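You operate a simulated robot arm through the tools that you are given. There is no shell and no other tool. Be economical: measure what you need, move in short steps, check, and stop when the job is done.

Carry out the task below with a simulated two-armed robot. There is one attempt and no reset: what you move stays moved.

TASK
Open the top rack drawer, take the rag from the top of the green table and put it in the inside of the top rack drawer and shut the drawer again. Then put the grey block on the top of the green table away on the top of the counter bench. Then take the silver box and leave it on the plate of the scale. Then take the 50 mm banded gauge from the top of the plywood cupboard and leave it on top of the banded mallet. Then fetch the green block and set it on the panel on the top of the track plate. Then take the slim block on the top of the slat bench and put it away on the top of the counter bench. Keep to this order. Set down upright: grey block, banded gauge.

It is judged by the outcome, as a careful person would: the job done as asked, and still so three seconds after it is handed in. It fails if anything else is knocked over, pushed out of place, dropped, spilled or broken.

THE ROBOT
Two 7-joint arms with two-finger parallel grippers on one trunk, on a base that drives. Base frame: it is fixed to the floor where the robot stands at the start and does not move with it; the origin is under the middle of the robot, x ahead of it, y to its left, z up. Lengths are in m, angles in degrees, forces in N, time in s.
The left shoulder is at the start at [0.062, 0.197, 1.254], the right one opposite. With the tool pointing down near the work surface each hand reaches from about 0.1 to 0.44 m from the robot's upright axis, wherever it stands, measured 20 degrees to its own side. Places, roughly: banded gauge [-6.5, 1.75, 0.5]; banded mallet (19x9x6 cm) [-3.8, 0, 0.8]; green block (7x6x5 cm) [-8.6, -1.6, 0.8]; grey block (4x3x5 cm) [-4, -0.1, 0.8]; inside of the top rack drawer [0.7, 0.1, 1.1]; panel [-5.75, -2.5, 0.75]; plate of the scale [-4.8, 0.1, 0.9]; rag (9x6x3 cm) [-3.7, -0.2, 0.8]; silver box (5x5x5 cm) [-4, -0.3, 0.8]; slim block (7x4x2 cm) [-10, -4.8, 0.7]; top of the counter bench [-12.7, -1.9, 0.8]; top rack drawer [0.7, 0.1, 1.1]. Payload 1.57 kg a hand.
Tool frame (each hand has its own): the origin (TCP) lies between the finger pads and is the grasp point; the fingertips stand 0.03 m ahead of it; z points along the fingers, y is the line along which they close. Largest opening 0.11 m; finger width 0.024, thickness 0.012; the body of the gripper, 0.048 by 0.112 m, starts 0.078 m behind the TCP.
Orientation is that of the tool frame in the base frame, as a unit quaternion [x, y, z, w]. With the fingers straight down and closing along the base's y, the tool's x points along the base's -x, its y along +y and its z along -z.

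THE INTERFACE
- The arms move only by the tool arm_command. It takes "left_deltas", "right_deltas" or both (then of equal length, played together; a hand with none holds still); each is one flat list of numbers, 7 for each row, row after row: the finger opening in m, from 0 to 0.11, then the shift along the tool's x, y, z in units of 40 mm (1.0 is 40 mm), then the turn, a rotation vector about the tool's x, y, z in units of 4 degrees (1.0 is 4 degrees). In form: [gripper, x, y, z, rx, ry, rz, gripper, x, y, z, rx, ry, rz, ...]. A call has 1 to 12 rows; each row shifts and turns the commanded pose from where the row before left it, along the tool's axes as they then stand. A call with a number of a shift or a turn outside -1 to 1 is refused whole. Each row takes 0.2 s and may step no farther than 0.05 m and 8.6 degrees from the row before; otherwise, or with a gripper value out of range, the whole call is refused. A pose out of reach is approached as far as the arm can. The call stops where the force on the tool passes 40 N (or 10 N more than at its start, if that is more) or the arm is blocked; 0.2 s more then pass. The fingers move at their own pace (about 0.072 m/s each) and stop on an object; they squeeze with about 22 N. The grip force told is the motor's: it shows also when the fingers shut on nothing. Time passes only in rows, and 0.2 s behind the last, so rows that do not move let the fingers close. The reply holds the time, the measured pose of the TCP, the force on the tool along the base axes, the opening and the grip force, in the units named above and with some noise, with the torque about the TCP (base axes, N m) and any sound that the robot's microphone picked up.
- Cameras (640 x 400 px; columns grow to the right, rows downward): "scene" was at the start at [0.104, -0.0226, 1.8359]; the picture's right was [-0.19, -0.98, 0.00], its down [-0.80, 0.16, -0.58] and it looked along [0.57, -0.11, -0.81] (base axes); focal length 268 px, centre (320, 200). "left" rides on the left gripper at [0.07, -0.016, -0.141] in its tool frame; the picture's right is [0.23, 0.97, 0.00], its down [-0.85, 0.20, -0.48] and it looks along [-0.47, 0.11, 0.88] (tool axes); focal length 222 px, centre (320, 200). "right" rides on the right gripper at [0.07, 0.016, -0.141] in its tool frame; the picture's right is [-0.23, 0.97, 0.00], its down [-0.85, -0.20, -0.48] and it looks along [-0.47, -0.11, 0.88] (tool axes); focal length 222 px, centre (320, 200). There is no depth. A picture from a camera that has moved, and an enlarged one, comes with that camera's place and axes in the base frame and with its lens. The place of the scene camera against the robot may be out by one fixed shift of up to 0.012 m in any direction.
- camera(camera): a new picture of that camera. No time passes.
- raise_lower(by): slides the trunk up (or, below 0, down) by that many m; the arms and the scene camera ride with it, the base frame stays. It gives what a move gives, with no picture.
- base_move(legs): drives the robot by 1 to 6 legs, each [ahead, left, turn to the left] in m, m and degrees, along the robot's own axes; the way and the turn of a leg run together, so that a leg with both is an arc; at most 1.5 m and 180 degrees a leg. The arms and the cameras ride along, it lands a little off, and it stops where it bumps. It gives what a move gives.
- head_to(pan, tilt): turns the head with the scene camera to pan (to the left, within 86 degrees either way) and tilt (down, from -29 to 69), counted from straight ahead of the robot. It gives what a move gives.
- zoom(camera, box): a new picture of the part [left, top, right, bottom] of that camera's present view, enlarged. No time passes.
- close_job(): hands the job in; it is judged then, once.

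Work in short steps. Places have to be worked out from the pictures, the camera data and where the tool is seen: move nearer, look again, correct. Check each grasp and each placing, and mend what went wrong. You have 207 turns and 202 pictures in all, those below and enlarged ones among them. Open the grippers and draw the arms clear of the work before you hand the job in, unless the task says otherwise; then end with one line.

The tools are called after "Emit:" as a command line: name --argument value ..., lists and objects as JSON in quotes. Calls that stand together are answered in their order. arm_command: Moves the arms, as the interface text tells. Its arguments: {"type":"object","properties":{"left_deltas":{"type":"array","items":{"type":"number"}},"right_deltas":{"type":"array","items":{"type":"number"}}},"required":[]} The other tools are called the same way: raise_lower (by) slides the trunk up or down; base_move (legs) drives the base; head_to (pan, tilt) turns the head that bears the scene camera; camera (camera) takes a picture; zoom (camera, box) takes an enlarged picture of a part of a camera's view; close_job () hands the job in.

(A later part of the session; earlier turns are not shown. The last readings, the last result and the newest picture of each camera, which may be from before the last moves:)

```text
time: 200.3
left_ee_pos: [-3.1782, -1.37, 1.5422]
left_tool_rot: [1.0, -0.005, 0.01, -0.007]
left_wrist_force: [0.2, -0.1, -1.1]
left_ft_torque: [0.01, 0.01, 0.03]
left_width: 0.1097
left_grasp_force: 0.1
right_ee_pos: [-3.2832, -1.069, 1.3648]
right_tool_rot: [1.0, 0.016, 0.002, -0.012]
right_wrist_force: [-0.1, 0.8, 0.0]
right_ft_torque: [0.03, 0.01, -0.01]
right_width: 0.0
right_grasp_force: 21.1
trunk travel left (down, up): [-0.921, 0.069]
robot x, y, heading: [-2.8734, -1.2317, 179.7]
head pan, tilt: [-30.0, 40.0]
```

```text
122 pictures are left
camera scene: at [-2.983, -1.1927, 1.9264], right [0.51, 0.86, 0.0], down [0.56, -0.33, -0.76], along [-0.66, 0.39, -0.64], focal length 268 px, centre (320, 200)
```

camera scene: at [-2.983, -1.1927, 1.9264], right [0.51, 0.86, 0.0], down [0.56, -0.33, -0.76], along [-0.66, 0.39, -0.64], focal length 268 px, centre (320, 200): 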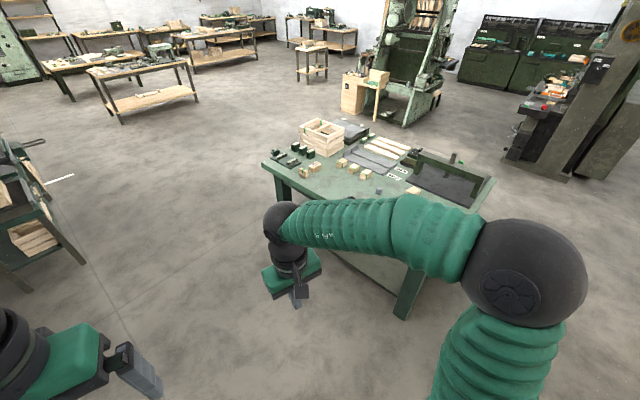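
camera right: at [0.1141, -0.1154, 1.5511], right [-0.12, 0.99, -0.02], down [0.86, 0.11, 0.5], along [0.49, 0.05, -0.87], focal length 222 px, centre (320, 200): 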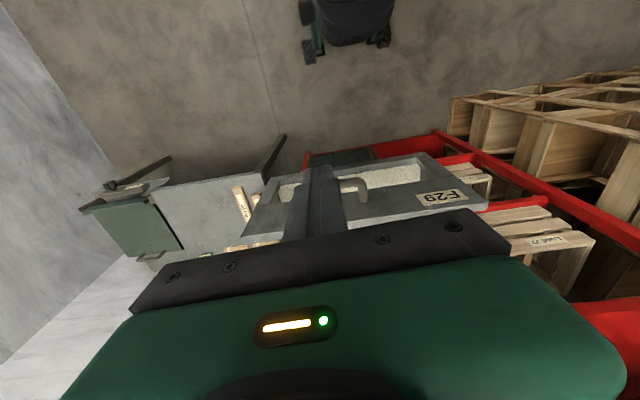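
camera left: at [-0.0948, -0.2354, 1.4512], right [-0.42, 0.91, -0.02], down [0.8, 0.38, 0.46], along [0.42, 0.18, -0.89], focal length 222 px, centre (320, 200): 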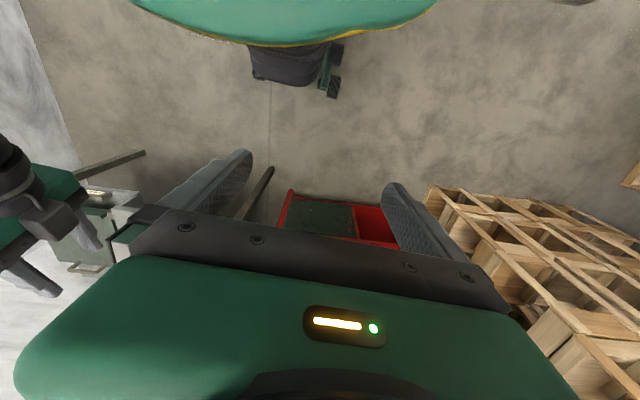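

I go round to the near side, stopping 30 cm short of the working spot, and open the right gripper.

Emit:
base_move --legs '[[0, 0, -70], [0.54, 0.787, 0]]'

Emit:
head_to --pan 0 --tilt 48

Emit:
arm_command --right_deltas '[0.08, 0, 0, 0, 0, -1, 0, 0.08, 0, 0, 0, 0, -1, 0, 0.08, 0, 0, 0, 0, -1, 0, 0.08, -0.3, 0, 0.3, 0, -1, 0, 0.08, -0.3, 0, 0.3, 0, -1, 0, 0.08, -0.3, 0, 0.3, 0, -1, 0, 0.08, -0.3, 0, 0.3, 0, -1, 0, 0.08, -0.3, 0, 0.3, 0, -1, 0, 0.08, -0.3, 0, 0.4, 0, -1, 0, 0.08, -0.3, 0, 0.4, 0, -1, 0]'

Emit:
camera --camera "scene"

```text
time: 208.3
left_ee_pos: [-4.0315, -0.7545, 1.5436]
left_tool_rot: [0.819, -0.574, 0.011, 0.001]
left_wrist_force: [-0.2, 0.9, 1.1]
left_ft_torque: [-0.01, 0.0, 0.0]
left_width: 0.11
left_grasp_force: 0.1
right_ee_pos: [-3.7868, -0.5506, 1.3649]
right_tool_rot: [0.831, -0.556, 0.008, -0.009]
right_wrist_force: [0.7, 0.7, -0.5]
right_ft_torque: [0.01, 0.03, 0.03]
right_width: 0.0
right_grasp_force: 20.8
trunk travel left (down, up): [-0.921, 0.069]
robot x, y, heading: [-3.7969, -0.9849, 110.0]
head pan, tilt: [-30.0, 40.0]
```

```text
time: 209.3
left_ee_pos: [-4.034, -0.7539, 1.543]
left_tool_rot: [0.818, -0.575, 0.011, 0.001]
left_wrist_force: [-0.6, -0.2, 0.3]
left_ft_torque: [-0.01, 0.01, -0.02]
left_width: 0.1099
left_grasp_force: 0.1
right_ee_pos: [-3.7886, -0.5501, 1.3644]
right_tool_rot: [0.831, -0.556, 0.008, -0.01]
right_wrist_force: [-0.5, -0.4, 0.5]
right_ft_torque: [0.01, 0.0, 0.01]
right_width: 0.0
right_grasp_force: 21.4
trunk travel left (down, up): [-0.921, 0.069]
robot x, y, heading: [-3.7976, -0.9879, 110.2]
head pan, tilt: [0.0, 48.0]
```

```text
time: 211.5
left_ee_pos: [-4.0361, -0.755, 1.5431]
left_tool_rot: [0.819, -0.574, 0.012, 0.0]
left_wrist_force: [0.2, -0.2, 0.3]
left_ft_torque: [0.01, -0.01, -0.03]
left_width: 0.1098
left_grasp_force: 0.1
right_ee_pos: [-3.8284, -0.448, 1.3195]
right_tool_rot: [0.784, -0.519, -0.278, -0.198]
right_wrist_force: [-0.4, 0.3, 0.0]
right_ft_torque: [0.0, -0.01, 0.0]
right_width: 0.0801
right_grasp_force: 0.1
right hand out of reach, approached as far as the arm can: row 10
trunk travel left (down, up): [-0.921, 0.069]
robot x, y, heading: [-3.7972, -0.9869, 110.0]
head pan, tilt: [0.0, 48.0]
```

```text
121 pictures are left
camera scene: at [-3.8351, -0.8901, 1.9149], right [0.94, 0.34, 0.0], down [0.26, -0.7, -0.67], along [-0.23, 0.63, -0.74], focal length 268 px, centre (320, 200)
```

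scene: 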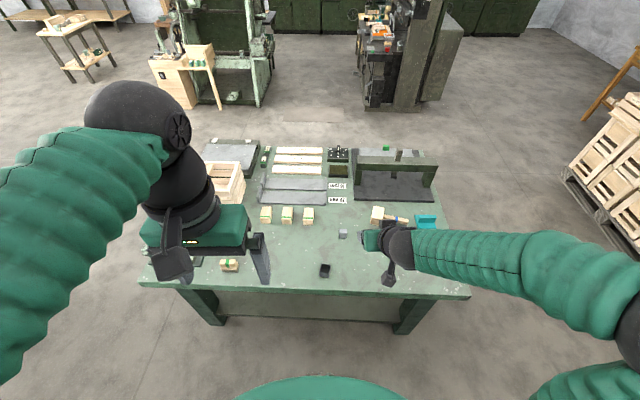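

The tool is tilted 40° with reach 0.52 m. I try extending 6 cm further forward and a bit up, with slightly more tilt.

Emit:
arm_command --right_deltas '[0.08, -0.6, 0, 0.05, 0, -1, 0, 0.08, -0.6, 0, 0.05, 0, -1, 0, 0.08, -0.6, 0, 0.1, 0, -1, 0]'

```text
time: 212.3
left_ee_pos: [-4.0343, -0.7553, 1.5434]
left_tool_rot: [0.819, -0.574, 0.011, 0.0]
left_wrist_force: [0.7, -1.1, -0.6]
left_ft_torque: [-0.02, 0.0, 0.03]
left_width: 0.1099
left_grasp_force: 0.0
right_ee_pos: [-3.8435, -0.4017, 1.3701]
right_tool_rot: [0.75, -0.496, -0.358, -0.251]
right_wrist_force: [0.0, 0.3, -0.4]
right_ft_torque: [0.0, 0.02, 0.0]
right_width: 0.08
right_grasp_force: 0.0
right hand out of reach, approached as far as the arm can: row 1, 3
trunk travel left (down, up): [-0.921, 0.069]
robot x, y, heading: [-3.7985, -0.9823, 110.0]
head pan, tilt: [0.0, 48.0]
```

Reach is now 0.56 m at shoulder height. I drive to put the hand over the grey block (edge distance stays ~0.25 m), and lower the trunk part-way.

Emit:
base_move --legs '[[0.31, 0.046, 0]]'

Emit:
raise_lower --by -0.36

Emit:
camera --camera "right"

Emit:
camera --camera "scene"

```text
time: 214.4
left_ee_pos: [-4.1821, -0.483, 1.5447]
left_tool_rot: [0.82, -0.573, 0.009, -0.001]
left_wrist_force: [0.0, 0.0, 0.5]
left_ft_torque: [0.01, 0.02, 0.01]
left_width: 0.1101
left_grasp_force: 0.0
right_ee_pos: [-3.9936, -0.1291, 1.3732]
right_tool_rot: [0.75, -0.495, -0.359, -0.252]
right_wrist_force: [-0.2, -0.5, 0.7]
right_ft_torque: [-0.04, -0.03, 0.02]
right_width: 0.08
right_grasp_force: 0.1
trunk travel left (down, up): [-0.921, 0.069]
robot x, y, heading: [-3.9463, -0.712, 110.3]
head pan, tilt: [0.0, 48.0]
```

```text
time: 217.9
left_ee_pos: [-4.1855, -0.4807, 1.1833]
left_tool_rot: [0.819, -0.573, 0.011, 0.001]
left_wrist_force: [-1.0, 0.7, -0.5]
left_ft_torque: [0.0, -0.03, -0.01]
left_width: 0.1098
left_grasp_force: 0.0
right_ee_pos: [-3.9969, -0.1264, 1.0098]
right_tool_rot: [0.751, -0.495, -0.357, -0.252]
right_wrist_force: [-0.8, -0.3, 0.4]
right_ft_torque: [-0.01, 0.01, 0.01]
right_width: 0.0799
right_grasp_force: 0.2
trunk travel left (down, up): [-0.561, 0.429]
robot x, y, heading: [-3.9434, -0.7099, 110.2]
head pan, tilt: [0.0, 48.0]
```

```text
120 pictures are left
camera right: at [-3.9527, -0.2754, 1.0427], right [-0.96, -0.25, 0.15], down [0.1, 0.21, 0.97], along [-0.27, 0.95, -0.17], focal length 222 px, centre (320, 200)
```

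right: 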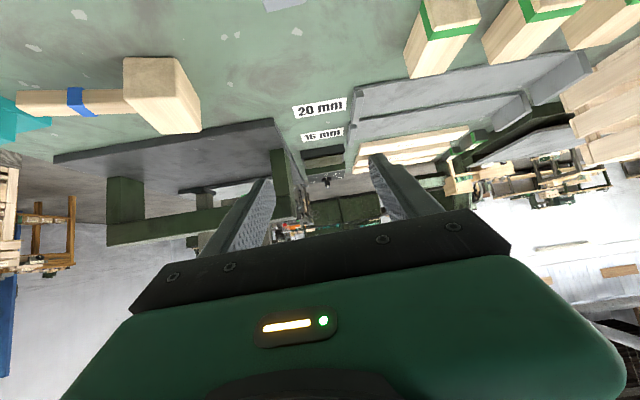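

```text
119 pictures are left
camera scene: at [-3.9842, -0.6156, 1.555], right [0.94, 0.35, 0.0], down [0.26, -0.7, -0.67], along [-0.23, 0.63, -0.74], focal length 268 px, centre (320, 200)
```

scene: 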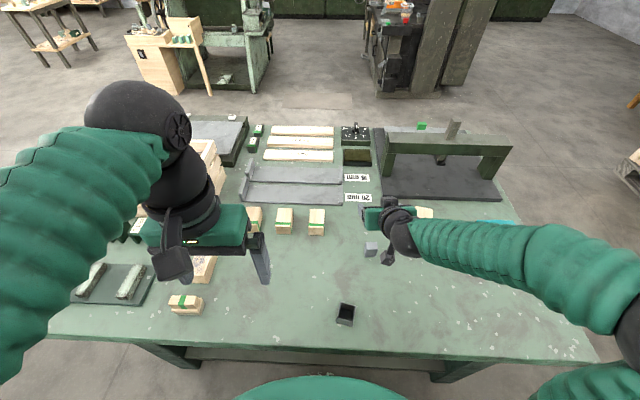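

Block centre ≈[-3.989,-0.13]; the hand is within 1 cm above it. I nudge 6 mm right and lower to just above the table.

Emit:
arm_command --right_deltas '[0.08, 0, -0.16, 0, 0, 0, 0]'

Emit:
raise_lower --by -0.12

Emit:
camera --camera "right"

Emit:
zoom --camera "scene" --box '[300, 180, 460, 280]'

```text
time: 218.3
left_ee_pos: [-4.1844, -0.4808, 1.183]
left_tool_rot: [0.819, -0.574, 0.011, -0.001]
left_wrist_force: [0.8, -0.4, 0.4]
left_ft_torque: [0.0, 0.0, 0.01]
left_width: 0.11
left_grasp_force: 0.0
right_ee_pos: [-3.9898, -0.1232, 1.0116]
right_tool_rot: [0.751, -0.495, -0.358, -0.251]
right_wrist_force: [0.6, 0.5, -0.7]
right_ft_torque: [-0.02, -0.01, 0.01]
right_width: 0.0803
right_grasp_force: 0.0
trunk travel left (down, up): [-0.561, 0.429]
robot x, y, heading: [-3.947, -0.7115, 110.4]
head pan, tilt: [0.0, 48.0]
```

```text
time: 219.8
left_ee_pos: [-4.1857, -0.4813, 1.0641]
left_tool_rot: [0.819, -0.573, 0.012, 0.001]
left_wrist_force: [-0.4, -0.2, 0.5]
left_ft_torque: [0.02, -0.02, 0.01]
left_width: 0.1102
left_grasp_force: 0.1
right_ee_pos: [-3.9903, -0.124, 0.8921]
right_tool_rot: [0.752, -0.495, -0.357, -0.251]
right_wrist_force: [0.7, 1.2, -1.2]
right_ft_torque: [0.0, 0.01, -0.01]
right_width: 0.0797
right_grasp_force: 0.1
trunk travel left (down, up): [-0.441, 0.549]
robot x, y, heading: [-3.9438, -0.7125, 110.4]
head pan, tilt: [0.0, 48.0]
```

```text
118 pictures are left
camera right: at [-3.947, -0.2733, 0.9231], right [-0.96, -0.25, 0.15], down [0.1, 0.21, 0.97], along [-0.27, 0.95, -0.17], focal length 222 px, centre (320, 200)
```

right: 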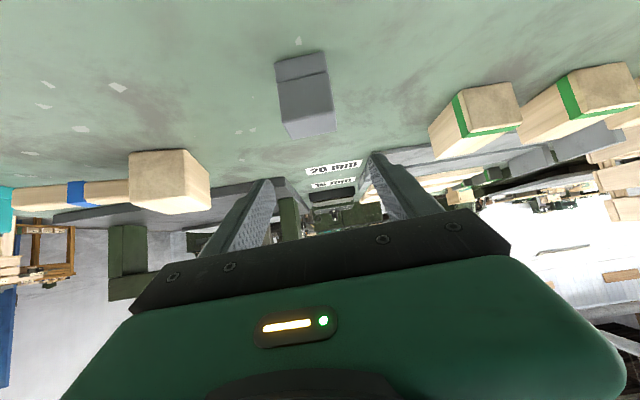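

```text
4.00 times, centred on (380, 230) of scene
camera zoom: at [-3.9842, -0.6159, 1.435], right [0.94, 0.35, 0.0], down [0.26, -0.7, -0.67], along [-0.23, 0.63, -0.74], focal length 1072 px, centre (80, 80)
```

zoom: 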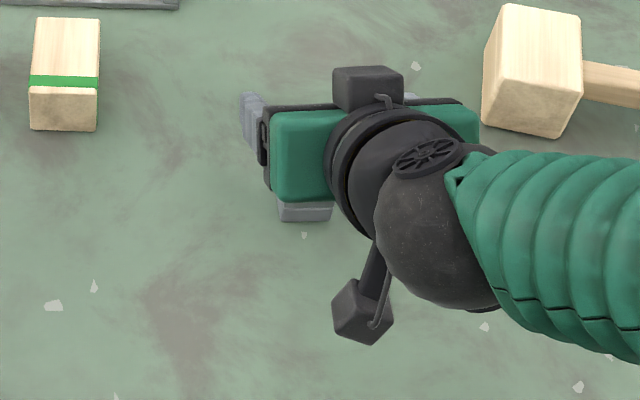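

The block lies between the fingers, about 1 cm nearer to me than the TCP. I correct and lower the rest.

Emit:
arm_command --right_deltas '[0.08, 0.15, 0, -0.2, 0, 0, 0]'

Emit:
raise_lower --by -0.05

Emit:
camera --camera "right"

```text
time: 220.2
left_ee_pos: [-4.1858, -0.4814, 1.0638]
left_tool_rot: [0.819, -0.574, 0.012, 0.001]
left_wrist_force: [0.0, -0.1, 0.5]
left_ft_torque: [-0.02, -0.01, -0.05]
left_width: 0.1102
left_grasp_force: 0.0
right_ee_pos: [-3.9862, -0.1337, 0.8921]
right_tool_rot: [0.751, -0.495, -0.357, -0.252]
right_wrist_force: [0.1, 0.0, -0.4]
right_ft_torque: [-0.03, 0.0, 0.03]
right_width: 0.0799
right_grasp_force: 0.0
trunk travel left (down, up): [-0.441, 0.549]
robot x, y, heading: [-3.947, -0.7135, 110.3]
head pan, tilt: [0.0, 48.0]
```

```text
time: 221.1
left_ee_pos: [-4.1853, -0.4807, 1.0141]
left_tool_rot: [0.819, -0.573, 0.011, 0.0]
left_wrist_force: [0.0, -0.3, -0.6]
left_ft_torque: [-0.01, 0.04, 0.0]
left_width: 0.11
left_grasp_force: 0.2
right_ee_pos: [-3.9863, -0.1333, 0.8415]
right_tool_rot: [0.751, -0.495, -0.358, -0.251]
right_wrist_force: [-0.5, -0.5, 0.8]
right_ft_torque: [0.01, 0.02, -0.02]
right_width: 0.0802
right_grasp_force: 0.0
trunk travel left (down, up): [-0.391, 0.599]
robot x, y, heading: [-3.9477, -0.7101, 110.1]
head pan, tilt: [0.0, 48.0]
```

```text
116 pictures are left
camera right: at [-3.943, -0.2825, 0.8734], right [-0.96, -0.25, 0.15], down [0.1, 0.21, 0.97], along [-0.27, 0.95, -0.17], focal length 222 px, centre (320, 200)
```

right: 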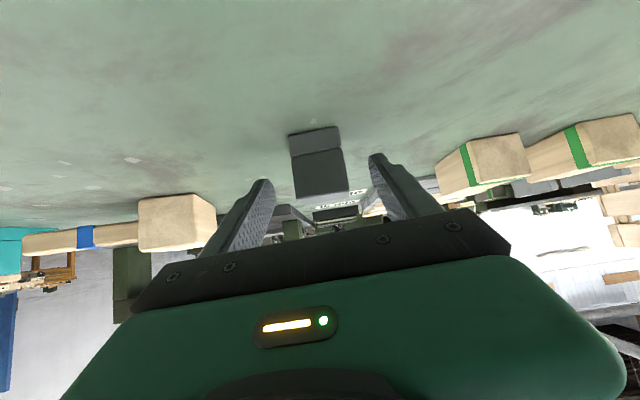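

The block is centred between the fingers. I lower 8 mm more and close.

Emit:
raise_lower --by -0.008

Emit:
arm_command --right_deltas '[0.0, 0, 0, 0, 0, 0, 0, 0.0, 0, 0, 0, 0, 0, 0, 0.0, 0, 0, 0, 0, 0, 0]'

Emit:
camera --camera "right"

```text
time: 221.7
left_ee_pos: [-4.1852, -0.4808, 1.0049]
left_tool_rot: [0.819, -0.574, 0.011, 0.0]
left_wrist_force: [0.8, -0.8, -0.7]
left_ft_torque: [-0.02, 0.02, 0.0]
left_width: 0.1099
left_grasp_force: 0.0
right_ee_pos: [-3.9862, -0.1337, 0.8339]
right_tool_rot: [0.751, -0.495, -0.358, -0.251]
right_wrist_force: [0.1, 0.2, -0.5]
right_ft_torque: [0.02, 0.05, -0.01]
right_width: 0.0802
right_grasp_force: 0.0
trunk travel left (down, up): [-0.383, 0.607]
robot x, y, heading: [-3.9467, -0.7137, 110.0]
head pan, tilt: [0.0, 48.0]
```

```text
time: 222.5
left_ee_pos: [-4.1853, -0.4806, 1.0049]
left_tool_rot: [0.819, -0.574, 0.012, 0.0]
left_wrist_force: [-0.1, -0.1, 0.4]
left_ft_torque: [0.0, 0.01, -0.02]
left_width: 0.1103
left_grasp_force: 0.1
right_ee_pos: [-3.9862, -0.1329, 0.833]
right_tool_rot: [0.751, -0.495, -0.358, -0.251]
right_wrist_force: [-0.2, -0.1, 0.9]
right_ft_torque: [-0.05, 0.04, 0.03]
right_width: 0.0357
right_grasp_force: 21.9
trunk travel left (down, up): [-0.383, 0.607]
robot x, y, heading: [-3.9469, -0.7102, 110.2]
head pan, tilt: [0.0, 48.0]
```

```text
115 pictures are left
camera right: at [-3.9431, -0.2824, 0.8654], right [-0.96, -0.25, 0.15], down [0.1, 0.21, 0.97], along [-0.27, 0.95, -0.17], focal length 222 px, centre (320, 200)
```

right: 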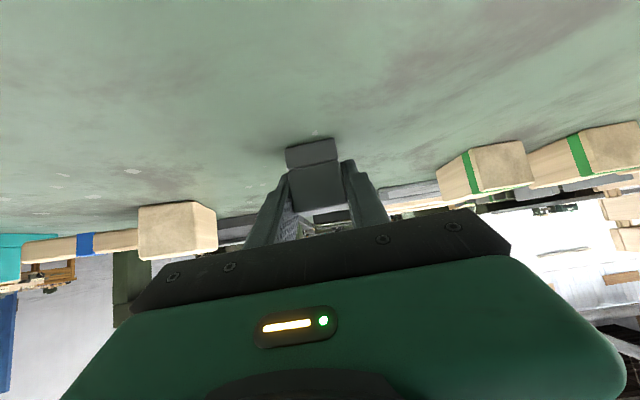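

Gripped (36 mm). I lift and back away, then look toward the counter bench far along -x.

Emit:
raise_lower --by 0.35

Emit:
base_move --legs '[[-0.5, 0, 0], [0, 0, 70]]'

Emit:
head_to --pan 0 --tilt 15

Emit:
camera --camera "scene"

Emit:
camera --camera "right"

```text
time: 225.9
left_ee_pos: [-4.1855, -0.4792, 1.3553]
left_tool_rot: [0.819, -0.573, 0.011, 0.0]
left_wrist_force: [0.5, -0.2, 0.1]
left_ft_torque: [0.01, 0.02, 0.0]
left_width: 0.1101
left_grasp_force: 0.1
right_ee_pos: [-3.9858, -0.1338, 1.183]
right_tool_rot: [0.751, -0.495, -0.357, -0.251]
right_wrist_force: [0.2, 0.1, -0.9]
right_ft_torque: [0.02, -0.05, 0.01]
right_width: 0.0354
right_grasp_force: 22.0
trunk travel left (down, up): [-0.733, 0.257]
robot x, y, heading: [-3.9454, -0.7143, 110.3]
head pan, tilt: [0.0, 48.0]
```

```text
time: 231.8
left_ee_pos: [-4.0722, -1.3235, 1.3555]
left_tool_rot: [1.0, 0.0, 0.01, -0.006]
left_wrist_force: [-0.6, -0.2, -0.1]
left_ft_torque: [0.03, -0.02, -0.02]
left_width: 0.11
left_grasp_force: 0.1
right_ee_pos: [-4.3283, -1.0177, 1.1839]
right_tool_rot: [0.899, 0.024, -0.436, -0.002]
right_wrist_force: [-0.5, 0.3, -0.2]
right_ft_torque: [0.02, 0.0, -0.01]
right_width: 0.0353
right_grasp_force: 21.8
trunk travel left (down, up): [-0.733, 0.257]
robot x, y, heading: [-3.769, -1.1806, -180.0]
head pan, tilt: [0.0, 48.0]
```

```text
time: 232.8
left_ee_pos: [-4.0711, -1.324, 1.3555]
left_tool_rot: [1.0, 0.0, 0.01, -0.006]
left_wrist_force: [0.3, 0.3, -0.8]
left_ft_torque: [-0.04, 0.0, -0.02]
left_width: 0.1101
left_grasp_force: 0.0
right_ee_pos: [-4.3293, -1.0179, 1.1832]
right_tool_rot: [0.899, 0.024, -0.436, -0.002]
right_wrist_force: [0.8, -0.1, -0.7]
right_ft_torque: [0.02, 0.01, 0.02]
right_width: 0.0354
right_grasp_force: 22.3
trunk travel left (down, up): [-0.733, 0.257]
robot x, y, heading: [-3.7693, -1.1762, -179.7]
head pan, tilt: [0.0, 15.0]
```

```text
114 pictures are left
camera scene: at [-3.8977, -1.1867, 1.7779], right [0.0, 1.0, 0.0], down [0.26, 0.0, -0.97], along [-0.97, 0.0, -0.26], focal length 268 px, centre (320, 200)
```

scene: 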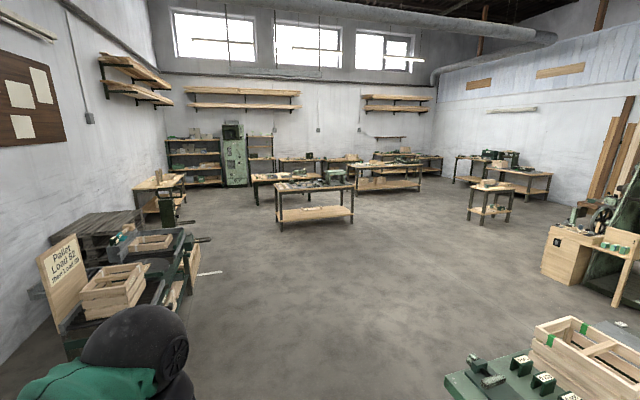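

```text
113 pictures are left
camera right: at [-4.1746, -1.0288, 1.2154], right [-0.1, -0.98, 0.15], down [-0.16, 0.17, 0.97], along [-0.98, 0.07, -0.17], focal length 222 px, centre (320, 200)
```

right: 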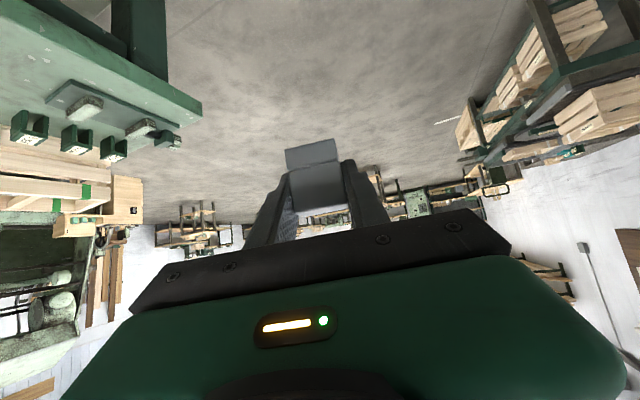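

The block is held securely. I zoom on the far benches to plan the route.

Emit:
zoom --camera "scene" --box '[140, 120, 460, 240]'

```text
2.00 times, centred on (300, 180) of scene
camera zoom: at [-3.8977, -1.1867, 1.7779], right [0.0, 1.0, 0.0], down [0.26, 0.0, -0.97], along [-0.97, 0.0, -0.26], focal length 536 px, centre (360, 240)
```

zoom: 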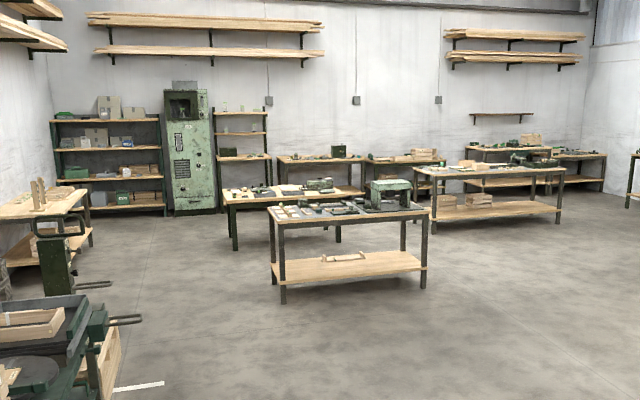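

Route: along -x past the green table, right of the first bench (x≈-8.5, y -1.9…-0.6), then through the gap between the next two benches near y≈-0.85 to the counter. I drive the first part.

Emit:
base_move --legs '[[1.4, 0, 0], [1.3, -0.62, 0], [1.3, -0.65, 0], [1.45, 0, 0]]'

Emit:
head_to --pan 25 --tilt 25

Emit:
camera --camera "scene"

```text
time: 260.2
left_ee_pos: [-9.5236, -0.068, 1.3557]
left_tool_rot: [1.0, -0.001, 0.01, -0.006]
left_wrist_force: [-1.0, 0.3, -0.4]
left_ft_torque: [-0.03, 0.0, -0.04]
left_width: 0.11
left_grasp_force: 0.1
right_ee_pos: [-9.7815, 0.237, 1.1826]
right_tool_rot: [0.899, 0.024, -0.438, -0.002]
right_wrist_force: [-0.4, -0.9, -0.9]
right_ft_torque: [0.03, 0.01, 0.0]
right_width: 0.0354
right_grasp_force: 21.8
trunk travel left (down, up): [-0.733, 0.257]
robot x, y, heading: [-9.2228, 0.0762, -179.7]
head pan, tilt: [0.0, 15.0]
```

```text
time: 261.1
left_ee_pos: [-9.5255, -0.0685, 1.3551]
left_tool_rot: [1.0, -0.001, 0.01, -0.007]
left_wrist_force: [-0.6, -0.7, -0.5]
left_ft_torque: [0.01, 0.01, 0.03]
left_width: 0.1098
left_grasp_force: 0.0
right_ee_pos: [-9.7816, 0.2383, 1.1829]
right_tool_rot: [0.899, 0.024, -0.438, -0.001]
right_wrist_force: [0.2, -1.1, -0.7]
right_ft_torque: [0.0, 0.01, 0.0]
right_width: 0.0356
right_grasp_force: 22.4
trunk travel left (down, up): [-0.733, 0.257]
robot x, y, heading: [-9.2206, 0.0733, -180.0]
head pan, tilt: [25.0, 25.0]
```

```text
111 pictures are left
camera scene: at [-9.3411, 0.0302, 1.7617], right [-0.42, 0.91, 0.0], down [0.38, 0.18, -0.91], along [-0.82, -0.38, -0.42], focal length 268 px, centre (320, 200)
```

scene: 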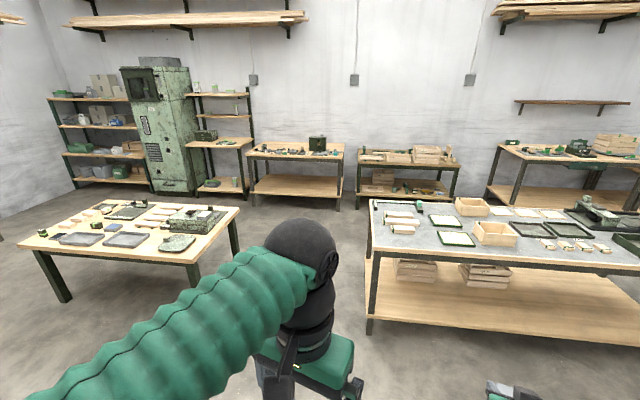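

The counter bench (back wall, with the green box on it) lies through the gap. I thread the gap and turn to face it.

Emit:
base_move --legs '[[0.85, 0.5, 0], [0.73, 0.37, 0], [0.5, 0.17, 0], [0, 0, 26]]'

Emit:
head_to --pan 0 --tilt 40

Emit:
camera --camera "scene"

```text
time: 274.2
left_ee_pos: [-11.5233, -1.2207, 1.3561]
left_tool_rot: [0.976, 0.219, 0.008, -0.008]
left_wrist_force: [-0.7, -0.6, 0.0]
left_ft_torque: [-0.01, -0.03, 0.0]
left_width: 0.1101
left_grasp_force: 0.0
right_ee_pos: [-11.8895, -1.0552, 1.1828]
right_tool_rot: [0.871, 0.222, -0.427, 0.095]
right_wrist_force: [0.5, -1.0, 0.3]
right_ft_torque: [-0.01, -0.03, 0.0]
right_width: 0.0355
right_grasp_force: 22.1
trunk travel left (down, up): [-0.733, 0.257]
robot x, y, heading: [-11.3174, -0.9593, -154.5]
head pan, tilt: [25.0, 25.0]
```

```text
time: 275.1
left_ee_pos: [-11.5243, -1.2206, 1.3564]
left_tool_rot: [0.975, 0.22, 0.008, -0.008]
left_wrist_force: [0.1, 0.4, -0.3]
left_ft_torque: [0.01, 0.05, 0.02]
left_width: 0.11
left_grasp_force: 0.1
right_ee_pos: [-11.8897, -1.0548, 1.1833]
right_tool_rot: [0.871, 0.223, -0.427, 0.095]
right_wrist_force: [0.4, -0.3, -0.2]
right_ft_torque: [-0.02, -0.01, -0.01]
right_width: 0.0353
right_grasp_force: 22.2
trunk travel left (down, up): [-0.733, 0.257]
robot x, y, heading: [-11.3187, -0.9648, -154.3]
head pan, tilt: [0.0, 40.0]
```

```text
110 pictures are left
camera scene: at [-11.424, -1.0187, 1.7384], right [-0.43, 0.9, 0.0], down [0.58, 0.28, -0.77], along [-0.69, -0.33, -0.64], focal length 268 px, centre (320, 200)
```

scene: 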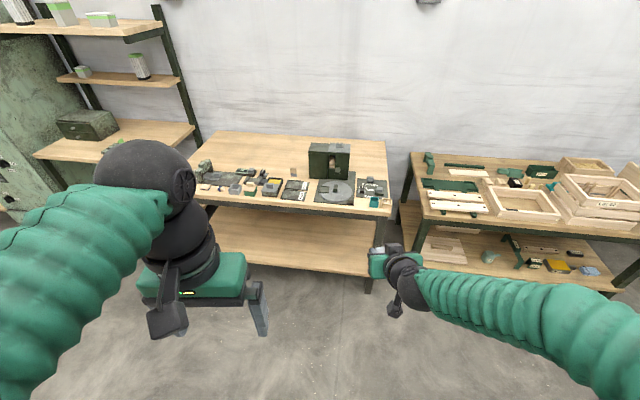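

I zoom on the counter bench top to find free spots.

Emit:
zoom --camera "scene" --box '[180, 110, 420, 260]'

```text
2.67 times, centred on (300, 185) of scene
camera zoom: at [-11.424, -1.0187, 1.7384], right [-0.43, 0.9, 0.0], down [0.58, 0.28, -0.77], along [-0.69, -0.33, -0.64], focal length 715 px, centre (373, 240)
```

zoom: 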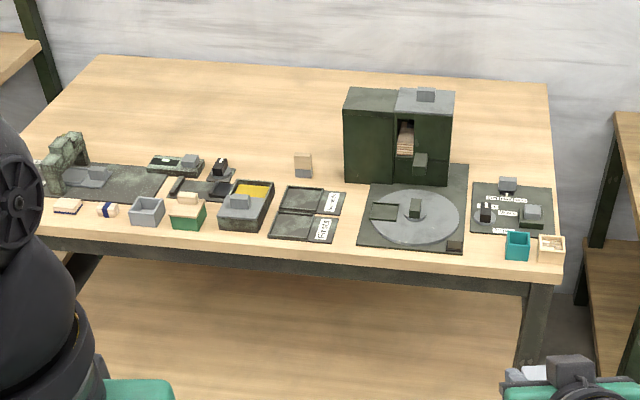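

The items crowd the front; a free spot lies behind the yellow tray at about [-12.57,-1.85]. The bench's normal is about -160.6°. I turn square to it and move to a staging point, then look down.

Emit:
base_move --legs '[[0, 0, -6.3], [0.55, 0.567, 0]]'

Emit:
raise_lower --by 0.2

Emit:
head_to --pan 0 --tilt 45

Emit:
camera --camera "scene"

Emit:
zoom --camera "scene" --box '[200, 120, 480, 295]'

```text
time: 279.9
left_ee_pos: [-11.8928, -1.9026, 1.3541]
left_tool_rot: [0.987, 0.162, 0.007, -0.007]
left_wrist_force: [0.5, 0.0, 0.5]
left_ft_torque: [-0.03, -0.05, -0.02]
left_width: 0.11
left_grasp_force: 0.1
right_ee_pos: [-12.2363, -1.6963, 1.183]
right_tool_rot: [0.883, 0.171, -0.431, 0.071]
right_wrist_force: [0.9, 0.6, -0.6]
right_ft_torque: [-0.03, -0.01, 0.0]
right_width: 0.0352
right_grasp_force: 22.0
trunk travel left (down, up): [-0.733, 0.257]
robot x, y, heading: [-11.6558, -1.6715, -161.1]
head pan, tilt: [0.0, 40.0]
```

```text
time: 282.0
left_ee_pos: [-11.8929, -1.9061, 1.5545]
left_tool_rot: [0.987, 0.162, 0.01, -0.008]
left_wrist_force: [-0.2, -0.1, 0.8]
left_ft_torque: [0.0, 0.0, 0.0]
left_width: 0.1098
left_grasp_force: 0.0
right_ee_pos: [-12.2348, -1.6972, 1.3827]
right_tool_rot: [0.883, 0.171, -0.432, 0.069]
right_wrist_force: [0.3, 0.0, -0.5]
right_ft_torque: [-0.01, 0.02, 0.01]
right_width: 0.0354
right_grasp_force: 22.1
trunk travel left (down, up): [-0.933, 0.057]
robot x, y, heading: [-11.654, -1.67, -160.9]
head pan, tilt: [0.0, 40.0]
```

```text
time: 282.7
left_ee_pos: [-11.8921, -1.9058, 1.5545]
left_tool_rot: [0.987, 0.162, 0.008, -0.008]
left_wrist_force: [-0.5, -0.2, -0.5]
left_ft_torque: [-0.02, 0.0, 0.04]
left_width: 0.1099
left_grasp_force: 0.0
right_ee_pos: [-12.2367, -1.6994, 1.3827]
right_tool_rot: [0.883, 0.171, -0.431, 0.07]
right_wrist_force: [0.1, -0.2, -0.5]
right_ft_torque: [0.02, 0.01, -0.03]
right_width: 0.0354
right_grasp_force: 21.6
trunk travel left (down, up): [-0.933, 0.057]
robot x, y, heading: [-11.6542, -1.6715, -161.1]
head pan, tilt: [0.0, 45.0]
```

```text
108 pictures are left
camera scene: at [-11.764, -1.7154, 1.9312], right [-0.32, 0.95, 0.0], down [0.67, 0.23, -0.71], along [-0.67, -0.23, -0.71], focal length 268 px, centre (320, 200)
```

scene: 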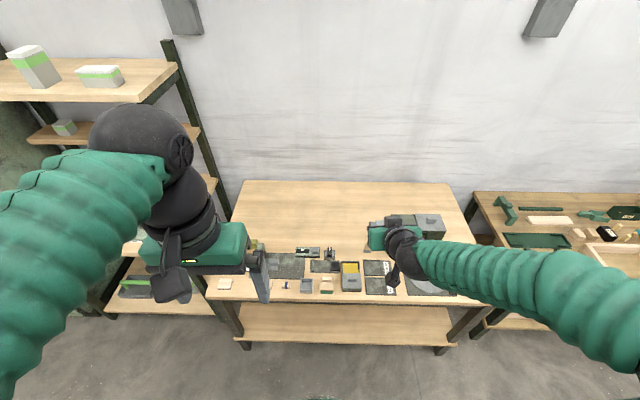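

```text
2.29 times, centred on (340, 208) of scene
camera zoom: at [-11.764, -1.7154, 1.9312], right [-0.32, 0.95, 0.0], down [0.67, 0.23, -0.71], along [-0.67, -0.23, -0.71], focal length 613 px, centre (274, 183)
```

zoom: 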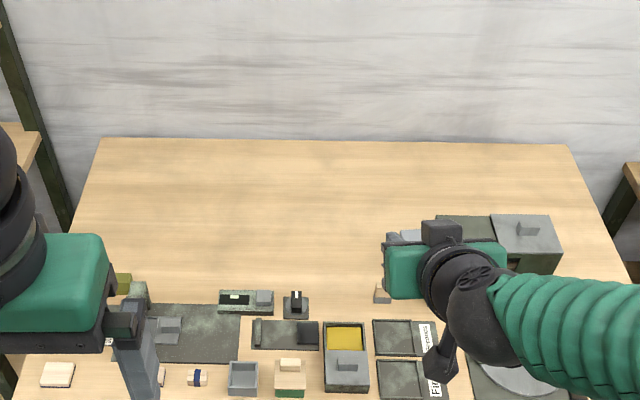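

Now squarely placed, I find a free patch between the small stand and the small block, about 25 cm in from the edge, at ≈[-12.55,-1.83]. I drive 34 cm forward and lower part-way.

Emit:
base_move --legs '[[0.34, 0.019, 0]]'

Emit:
raise_lower --by -0.4

Emit:
camera --camera "scene"

Emit:
camera --camera "right"

```text
time: 284.9
left_ee_pos: [-12.2044, -2.03, 1.5553]
left_tool_rot: [0.987, 0.161, 0.007, -0.008]
left_wrist_force: [0.6, 0.2, 0.0]
left_ft_torque: [-0.01, 0.02, 0.01]
left_width: 0.1102
left_grasp_force: 0.0
right_ee_pos: [-12.5473, -1.8208, 1.384]
right_tool_rot: [0.883, 0.168, -0.433, 0.069]
right_wrist_force: [0.1, -0.2, 0.1]
right_ft_torque: [0.0, 0.02, 0.03]
right_width: 0.0353
right_grasp_force: 21.6
trunk travel left (down, up): [-0.933, 0.057]
robot x, y, heading: [-11.9706, -1.7984, -161.2]
head pan, tilt: [0.0, 45.0]
```

```text
time: 288.8
left_ee_pos: [-12.2085, -2.0317, 1.1551]
left_tool_rot: [0.987, 0.161, 0.009, -0.008]
left_wrist_force: [0.0, -1.6, 0.0]
left_ft_torque: [0.03, -0.03, 0.02]
left_width: 0.1103
left_grasp_force: 0.0
right_ee_pos: [-12.5517, -1.8228, 0.9826]
right_tool_rot: [0.883, 0.169, -0.432, 0.069]
right_wrist_force: [0.9, 0.0, -0.3]
right_ft_torque: [-0.02, -0.01, -0.03]
right_width: 0.0356
right_grasp_force: 22.1
trunk travel left (down, up): [-0.533, 0.457]
robot x, y, heading: [-11.9704, -1.8002, -161.2]
head pan, tilt: [0.0, 45.0]
```

```text
106 pictures are left
camera scene: at [-12.0792, -1.8426, 1.5312], right [-0.32, 0.95, 0.0], down [0.67, 0.23, -0.71], along [-0.67, -0.23, -0.71], focal length 268 px, centre (320, 200)
```

scene: 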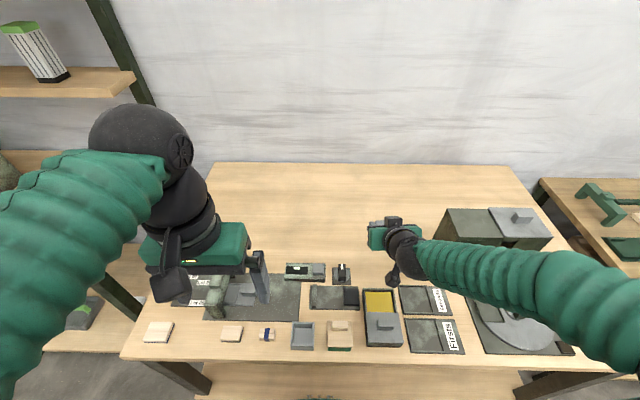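

```text
105 pictures are left
camera right: at [-12.401, -1.7844, 1.0153], right [0.22, -0.96, 0.15], down [-0.21, 0.11, 0.97], along [-0.95, -0.24, -0.17], focal length 222 px, centre (320, 200)
```

right: 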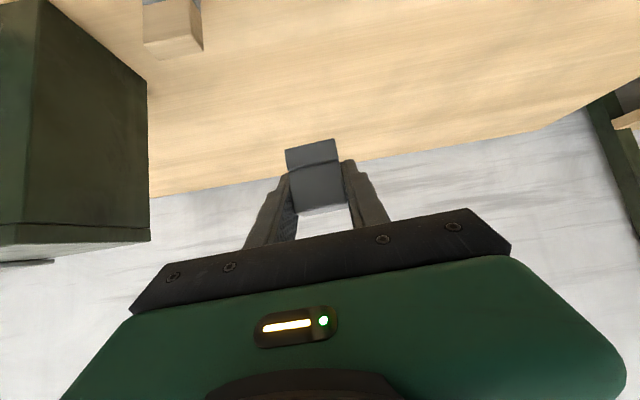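

The drop spot is free: small block 10 cm to the right, stand 10 cm to the left, tray 10 cm in front. I lower toward the surface.

Emit:
raise_lower --by -0.125

Emit:
camera --camera "right"

```text
time: 290.3
left_ee_pos: [-12.2088, -2.0324, 1.0312]
left_tool_rot: [0.987, 0.161, 0.008, -0.007]
left_wrist_force: [-0.1, 0.3, 1.0]
left_ft_torque: [0.0, 0.0, 0.03]
left_width: 0.1102
left_grasp_force: 0.0
right_ee_pos: [-12.5498, -1.823, 0.8575]
right_tool_rot: [0.883, 0.169, -0.432, 0.069]
right_wrist_force: [0.5, 0.4, 0.4]
right_ft_torque: [0.01, -0.03, -0.02]
right_width: 0.0354
right_grasp_force: 21.8
trunk travel left (down, up): [-0.408, 0.582]
robot x, y, heading: [-11.9649, -1.7967, -161.6]
head pan, tilt: [0.0, 45.0]
```

```text
104 pictures are left
camera right: at [-12.4008, -1.7844, 0.8904], right [0.22, -0.96, 0.15], down [-0.21, 0.11, 0.97], along [-0.95, -0.24, -0.17], focal length 222 px, centre (320, 200)
```

right: 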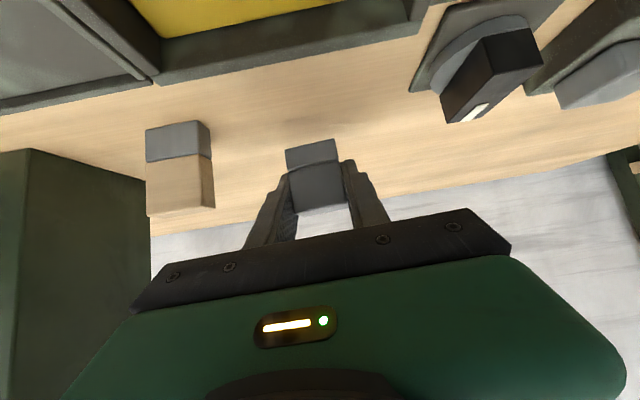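

Emit:
raise_lower --by -0.02

Emit:
camera --camera "right"

```text
time: 291.0
left_ee_pos: [-12.2085, -2.0324, 1.0097]
left_tool_rot: [0.987, 0.16, 0.008, -0.008]
left_wrist_force: [0.1, 0.0, 0.3]
left_ft_torque: [0.02, 0.03, 0.01]
left_width: 0.11
left_grasp_force: 0.1
right_ee_pos: [-12.5505, -1.8239, 0.838]
right_tool_rot: [0.883, 0.17, -0.432, 0.069]
right_wrist_force: [0.7, 0.4, -1.6]
right_ft_torque: [0.0, 0.01, 0.01]
right_width: 0.0358
right_grasp_force: 22.0
trunk travel left (down, up): [-0.388, 0.602]
robot x, y, heading: [-11.9709, -1.7997, -161.1]
head pan, tilt: [0.0, 45.0]
```

```text
103 pictures are left
camera right: at [-12.4007, -1.7844, 0.8704], right [0.22, -0.96, 0.15], down [-0.21, 0.11, 0.97], along [-0.95, -0.24, -0.17], focal length 222 px, centre (320, 200)
```

right: 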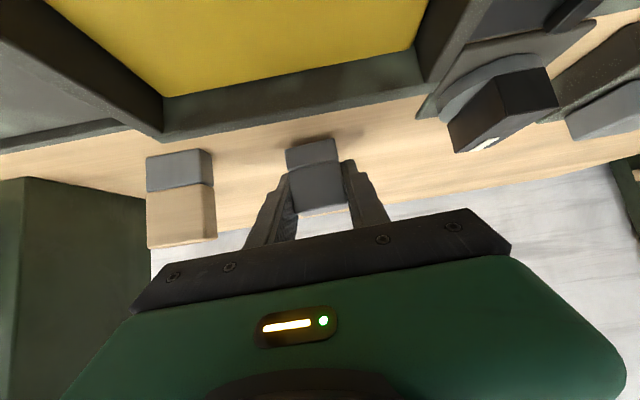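

A contact shadow shows the bottom is about a centimetre off. I step down in small increments.

Emit:
raise_lower --by -0.007

Emit:
zoom --camera "right" --box '[240, 110, 400, 210]'

```text
time: 291.5
left_ee_pos: [-12.2078, -2.0321, 1.0046]
left_tool_rot: [0.987, 0.161, 0.007, -0.009]
left_wrist_force: [-0.1, 0.1, -0.1]
left_ft_torque: [0.03, 0.02, 0.0]
left_width: 0.11
left_grasp_force: 0.0
right_ee_pos: [-12.5516, -1.8242, 0.8342]
right_tool_rot: [0.883, 0.169, -0.433, 0.068]
right_wrist_force: [-3.3, 0.5, 13.3]
right_ft_torque: [-0.24, -0.02, -0.05]
right_width: 0.0356
right_grasp_force: 21.8
trunk travel left (down, up): [-0.381, 0.609]
robot x, y, heading: [-11.9719, -1.7963, -161.1]
head pan, tilt: [0.0, 45.0]
```

```text
4.00 times, centred on (320, 160) of right
camera zoom: at [-12.4009, -1.7847, 0.8647], right [0.22, -0.96, 0.15], down [-0.2, 0.11, 0.97], along [-0.95, -0.24, -0.17], focal length 888 px, centre (320, 360)
```

zoom: 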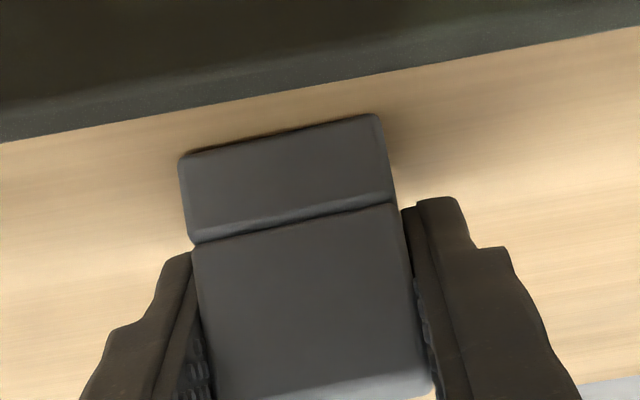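

Contact felt (13 N). I open the fingers and lift straight off.

Emit:
arm_command --right_deltas '[0.07, 0, 0, 0, 0, 0, 0, 0.07, 0, 0, 0, 0, 0, 0]'

Emit:
raise_lower --by 0.15

Emit:
camera --camera "right"

```text
time: 292.1
left_ee_pos: [-12.2086, -2.0325, 1.0025]
left_tool_rot: [0.987, 0.161, 0.009, -0.007]
left_wrist_force: [0.2, -0.2, 0.2]
left_ft_torque: [0.02, 0.05, -0.02]
left_width: 0.11
left_grasp_force: 0.0
right_ee_pos: [-12.5499, -1.8228, 0.8315]
right_tool_rot: [0.883, 0.17, -0.431, 0.069]
right_wrist_force: [-0.1, 0.0, 0.1]
right_ft_torque: [0.02, 0.0, -0.01]
right_width: 0.0697
right_grasp_force: 0.1
trunk travel left (down, up): [-0.381, 0.609]
robot x, y, heading: [-11.972, -1.7983, -161.5]
head pan, tilt: [0.0, 45.0]
```

```text
time: 293.9
left_ee_pos: [-12.2087, -2.0318, 1.1528]
left_tool_rot: [0.987, 0.161, 0.009, -0.008]
left_wrist_force: [0.2, -1.3, -0.3]
left_ft_torque: [0.0, 0.03, 0.0]
left_width: 0.1098
left_grasp_force: 0.1
right_ee_pos: [-12.551, -1.8237, 0.9811]
right_tool_rot: [0.884, 0.169, -0.43, 0.069]
right_wrist_force: [-0.4, 0.5, -0.5]
right_ft_torque: [0.0, 0.0, 0.02]
right_width: 0.07
right_grasp_force: 0.0
trunk travel left (down, up): [-0.531, 0.459]
robot x, y, heading: [-11.9747, -1.8001, -161.4]
head pan, tilt: [0.0, 45.0]
```

```text
101 pictures are left
camera right: at [-12.4012, -1.7845, 1.0131], right [0.22, -0.96, 0.15], down [-0.21, 0.11, 0.97], along [-0.95, -0.24, -0.17], focal length 222 px, centre (320, 200)
```

right: 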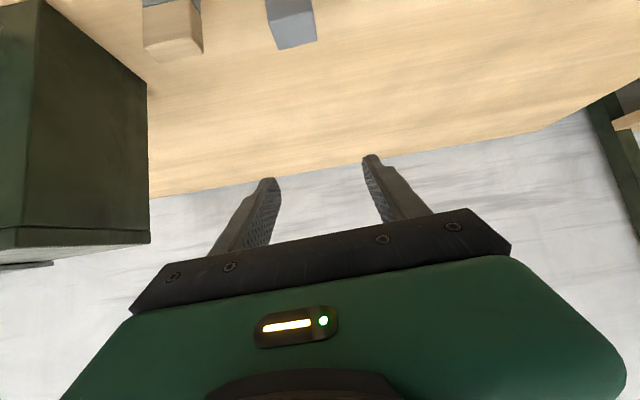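

The grey block stands upright on the counter bench. Next the silver box; I retrace the known route backward, trunk raised.

Emit:
raise_lower --by 0.25

Emit:
base_move --legs '[[-0.34, -0.02, 0], [-0.55, -0.567, 0], [0, 0, -18.8], [-0.5, -0.17, 0], [-0.73, -0.37, 0], [-0.85, -0.5, 0]]'

```text
time: 296.5
left_ee_pos: [-12.2086, -2.0316, 1.4022]
left_tool_rot: [0.987, 0.161, 0.008, -0.008]
left_wrist_force: [0.4, 0.2, -0.7]
left_ft_torque: [-0.02, -0.02, 0.01]
left_width: 0.1099
left_grasp_force: 0.2
right_ee_pos: [-12.551, -1.8234, 1.2308]
right_tool_rot: [0.884, 0.169, -0.43, 0.068]
right_wrist_force: [1.2, -0.6, -0.3]
right_ft_torque: [0.02, -0.01, 0.02]
right_width: 0.0699
right_grasp_force: 0.1
trunk travel left (down, up): [-0.781, 0.209]
robot x, y, heading: [-11.9701, -1.8, -161.6]
head pan, tilt: [0.0, 45.0]
```

```text
time: 314.9
left_ee_pos: [-9.5432, -0.051, 1.4027]
left_tool_rot: [1.0, 0.002, 0.01, -0.008]
left_wrist_force: [0.6, 0.5, -0.3]
left_ft_torque: [-0.01, -0.02, -0.03]
left_width: 0.1099
left_grasp_force: 0.0
right_ee_pos: [-9.8022, 0.2541, 1.2307]
right_tool_rot: [0.899, 0.027, -0.437, -0.001]
right_wrist_force: [-0.5, -0.2, 0.3]
right_ft_torque: [-0.01, 0.02, -0.05]
right_width: 0.0698
right_grasp_force: 0.0
trunk travel left (down, up): [-0.781, 0.209]
robot x, y, heading: [-9.2458, 0.0963, -179.7]
head pan, tilt: [0.0, 45.0]
```

Emit:
base_move --legs '[[-1.45, 0, 0], [-1.3, 0.65, 0], [-1.3, 0.62, 0], [-1.2, 0.05, 0], [0, 0, -70]]'

Emit:
camera --camera "scene"

```text
time: 344.5
left_ee_pos: [-4.2169, -0.9719, 1.4031]
left_tool_rot: [0.818, -0.575, 0.012, 0.001]
left_wrist_force: [0.4, 0.3, -0.1]
left_ft_torque: [-0.01, 0.01, 0.03]
left_width: 0.1102
left_grasp_force: 0.1
right_ee_pos: [-4.0161, -0.6266, 1.2314]
right_tool_rot: [0.749, -0.498, -0.356, -0.253]
right_wrist_force: [0.1, -0.2, 0.4]
right_ft_torque: [-0.03, 0.0, -0.02]
right_width: 0.0703
right_grasp_force: 0.1
trunk travel left (down, up): [-0.781, 0.209]
robot x, y, heading: [-3.9806, -1.2049, 110.1]
head pan, tilt: [0.0, 45.0]
```

```text
100 pictures are left
camera scene: at [-4.0173, -1.1052, 1.7792], right [0.94, 0.34, 0.0], down [0.24, -0.67, -0.71], along [-0.24, 0.66, -0.71], focal length 268 px, centre (320, 200)
```

scene: 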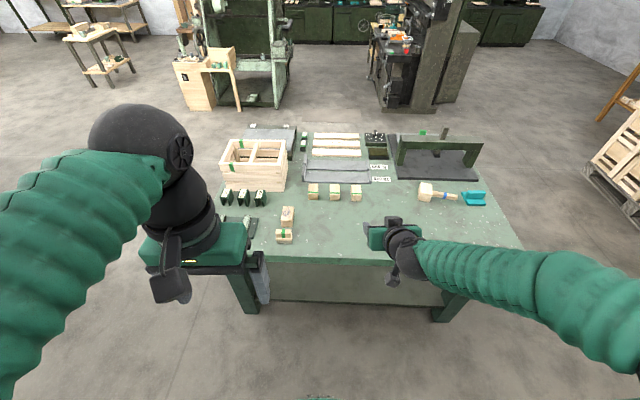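

The box is hidden behind the hand; I drive so the hand comes above its known spot and lower part-way.

Emit:
base_move --legs '[[0.26, -0.105, 0]]'

Emit:
raise_lower --by -0.25

Emit:
camera --camera "right"

Emit:
camera --camera "scene"

```text
time: 346.4
left_ee_pos: [-4.2088, -0.6968, 1.4022]
left_tool_rot: [0.817, -0.576, 0.01, -0.001]
left_wrist_force: [-0.2, -1.1, -1.0]
left_ft_torque: [-0.01, -0.02, -0.03]
left_width: 0.1101
left_grasp_force: 0.1
right_ee_pos: [-4.0077, -0.3492, 1.233]
right_tool_rot: [0.749, -0.497, -0.357, -0.254]
right_wrist_force: [-0.8, -0.6, 0.5]
right_ft_torque: [0.0, -0.01, -0.02]
right_width: 0.0699
right_grasp_force: 0.0
trunk travel left (down, up): [-0.781, 0.209]
robot x, y, heading: [-3.973, -0.9269, 110.1]
head pan, tilt: [0.0, 45.0]
```

```text
time: 349.0
left_ee_pos: [-4.2065, -0.6924, 1.1522]
left_tool_rot: [0.817, -0.576, 0.011, 0.001]
left_wrist_force: [0.2, 0.8, -0.3]
left_ft_torque: [-0.01, 0.02, 0.03]
left_width: 0.1097
left_grasp_force: 0.1
right_ee_pos: [-4.0044, -0.3444, 0.9821]
right_tool_rot: [0.749, -0.498, -0.356, -0.253]
right_wrist_force: [0.4, -0.3, 1.0]
right_ft_torque: [0.03, -0.03, 0.04]
right_width: 0.0701
right_grasp_force: 0.1
trunk travel left (down, up): [-0.531, 0.459]
robot x, y, heading: [-3.9679, -0.9222, 109.9]
head pan, tilt: [0.0, 45.0]
```

```text
99 pictures are left
camera right: at [-3.9629, -0.4957, 1.0135], right [-0.96, -0.24, 0.15], down [0.11, 0.21, 0.97], along [-0.26, 0.95, -0.17], focal length 222 px, centre (320, 200)
```

right: 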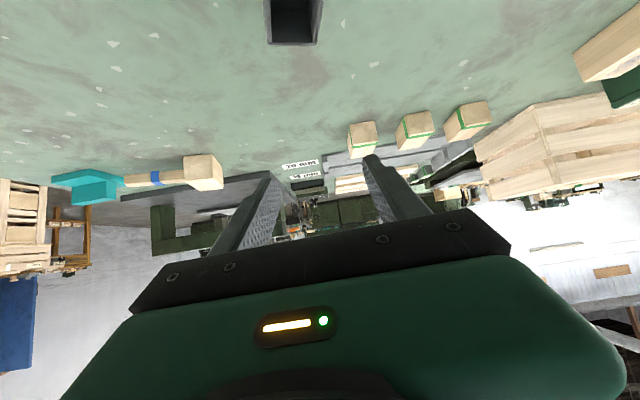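

```text
98 pictures are left
camera scene: at [-4.0077, -0.8256, 1.5292], right [0.94, 0.34, 0.0], down [0.24, -0.67, -0.71], along [-0.24, 0.66, -0.71], focal length 268 px, centre (320, 200)
```

scene: 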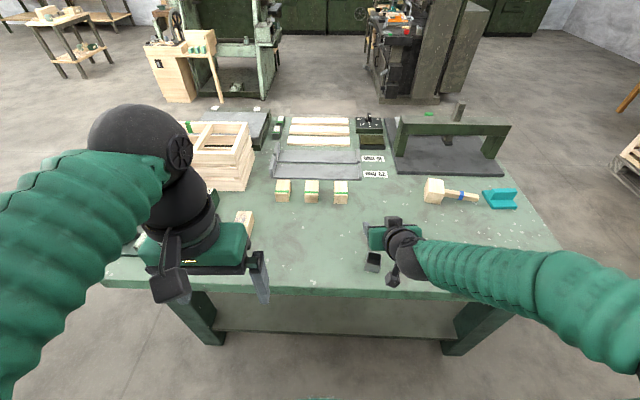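

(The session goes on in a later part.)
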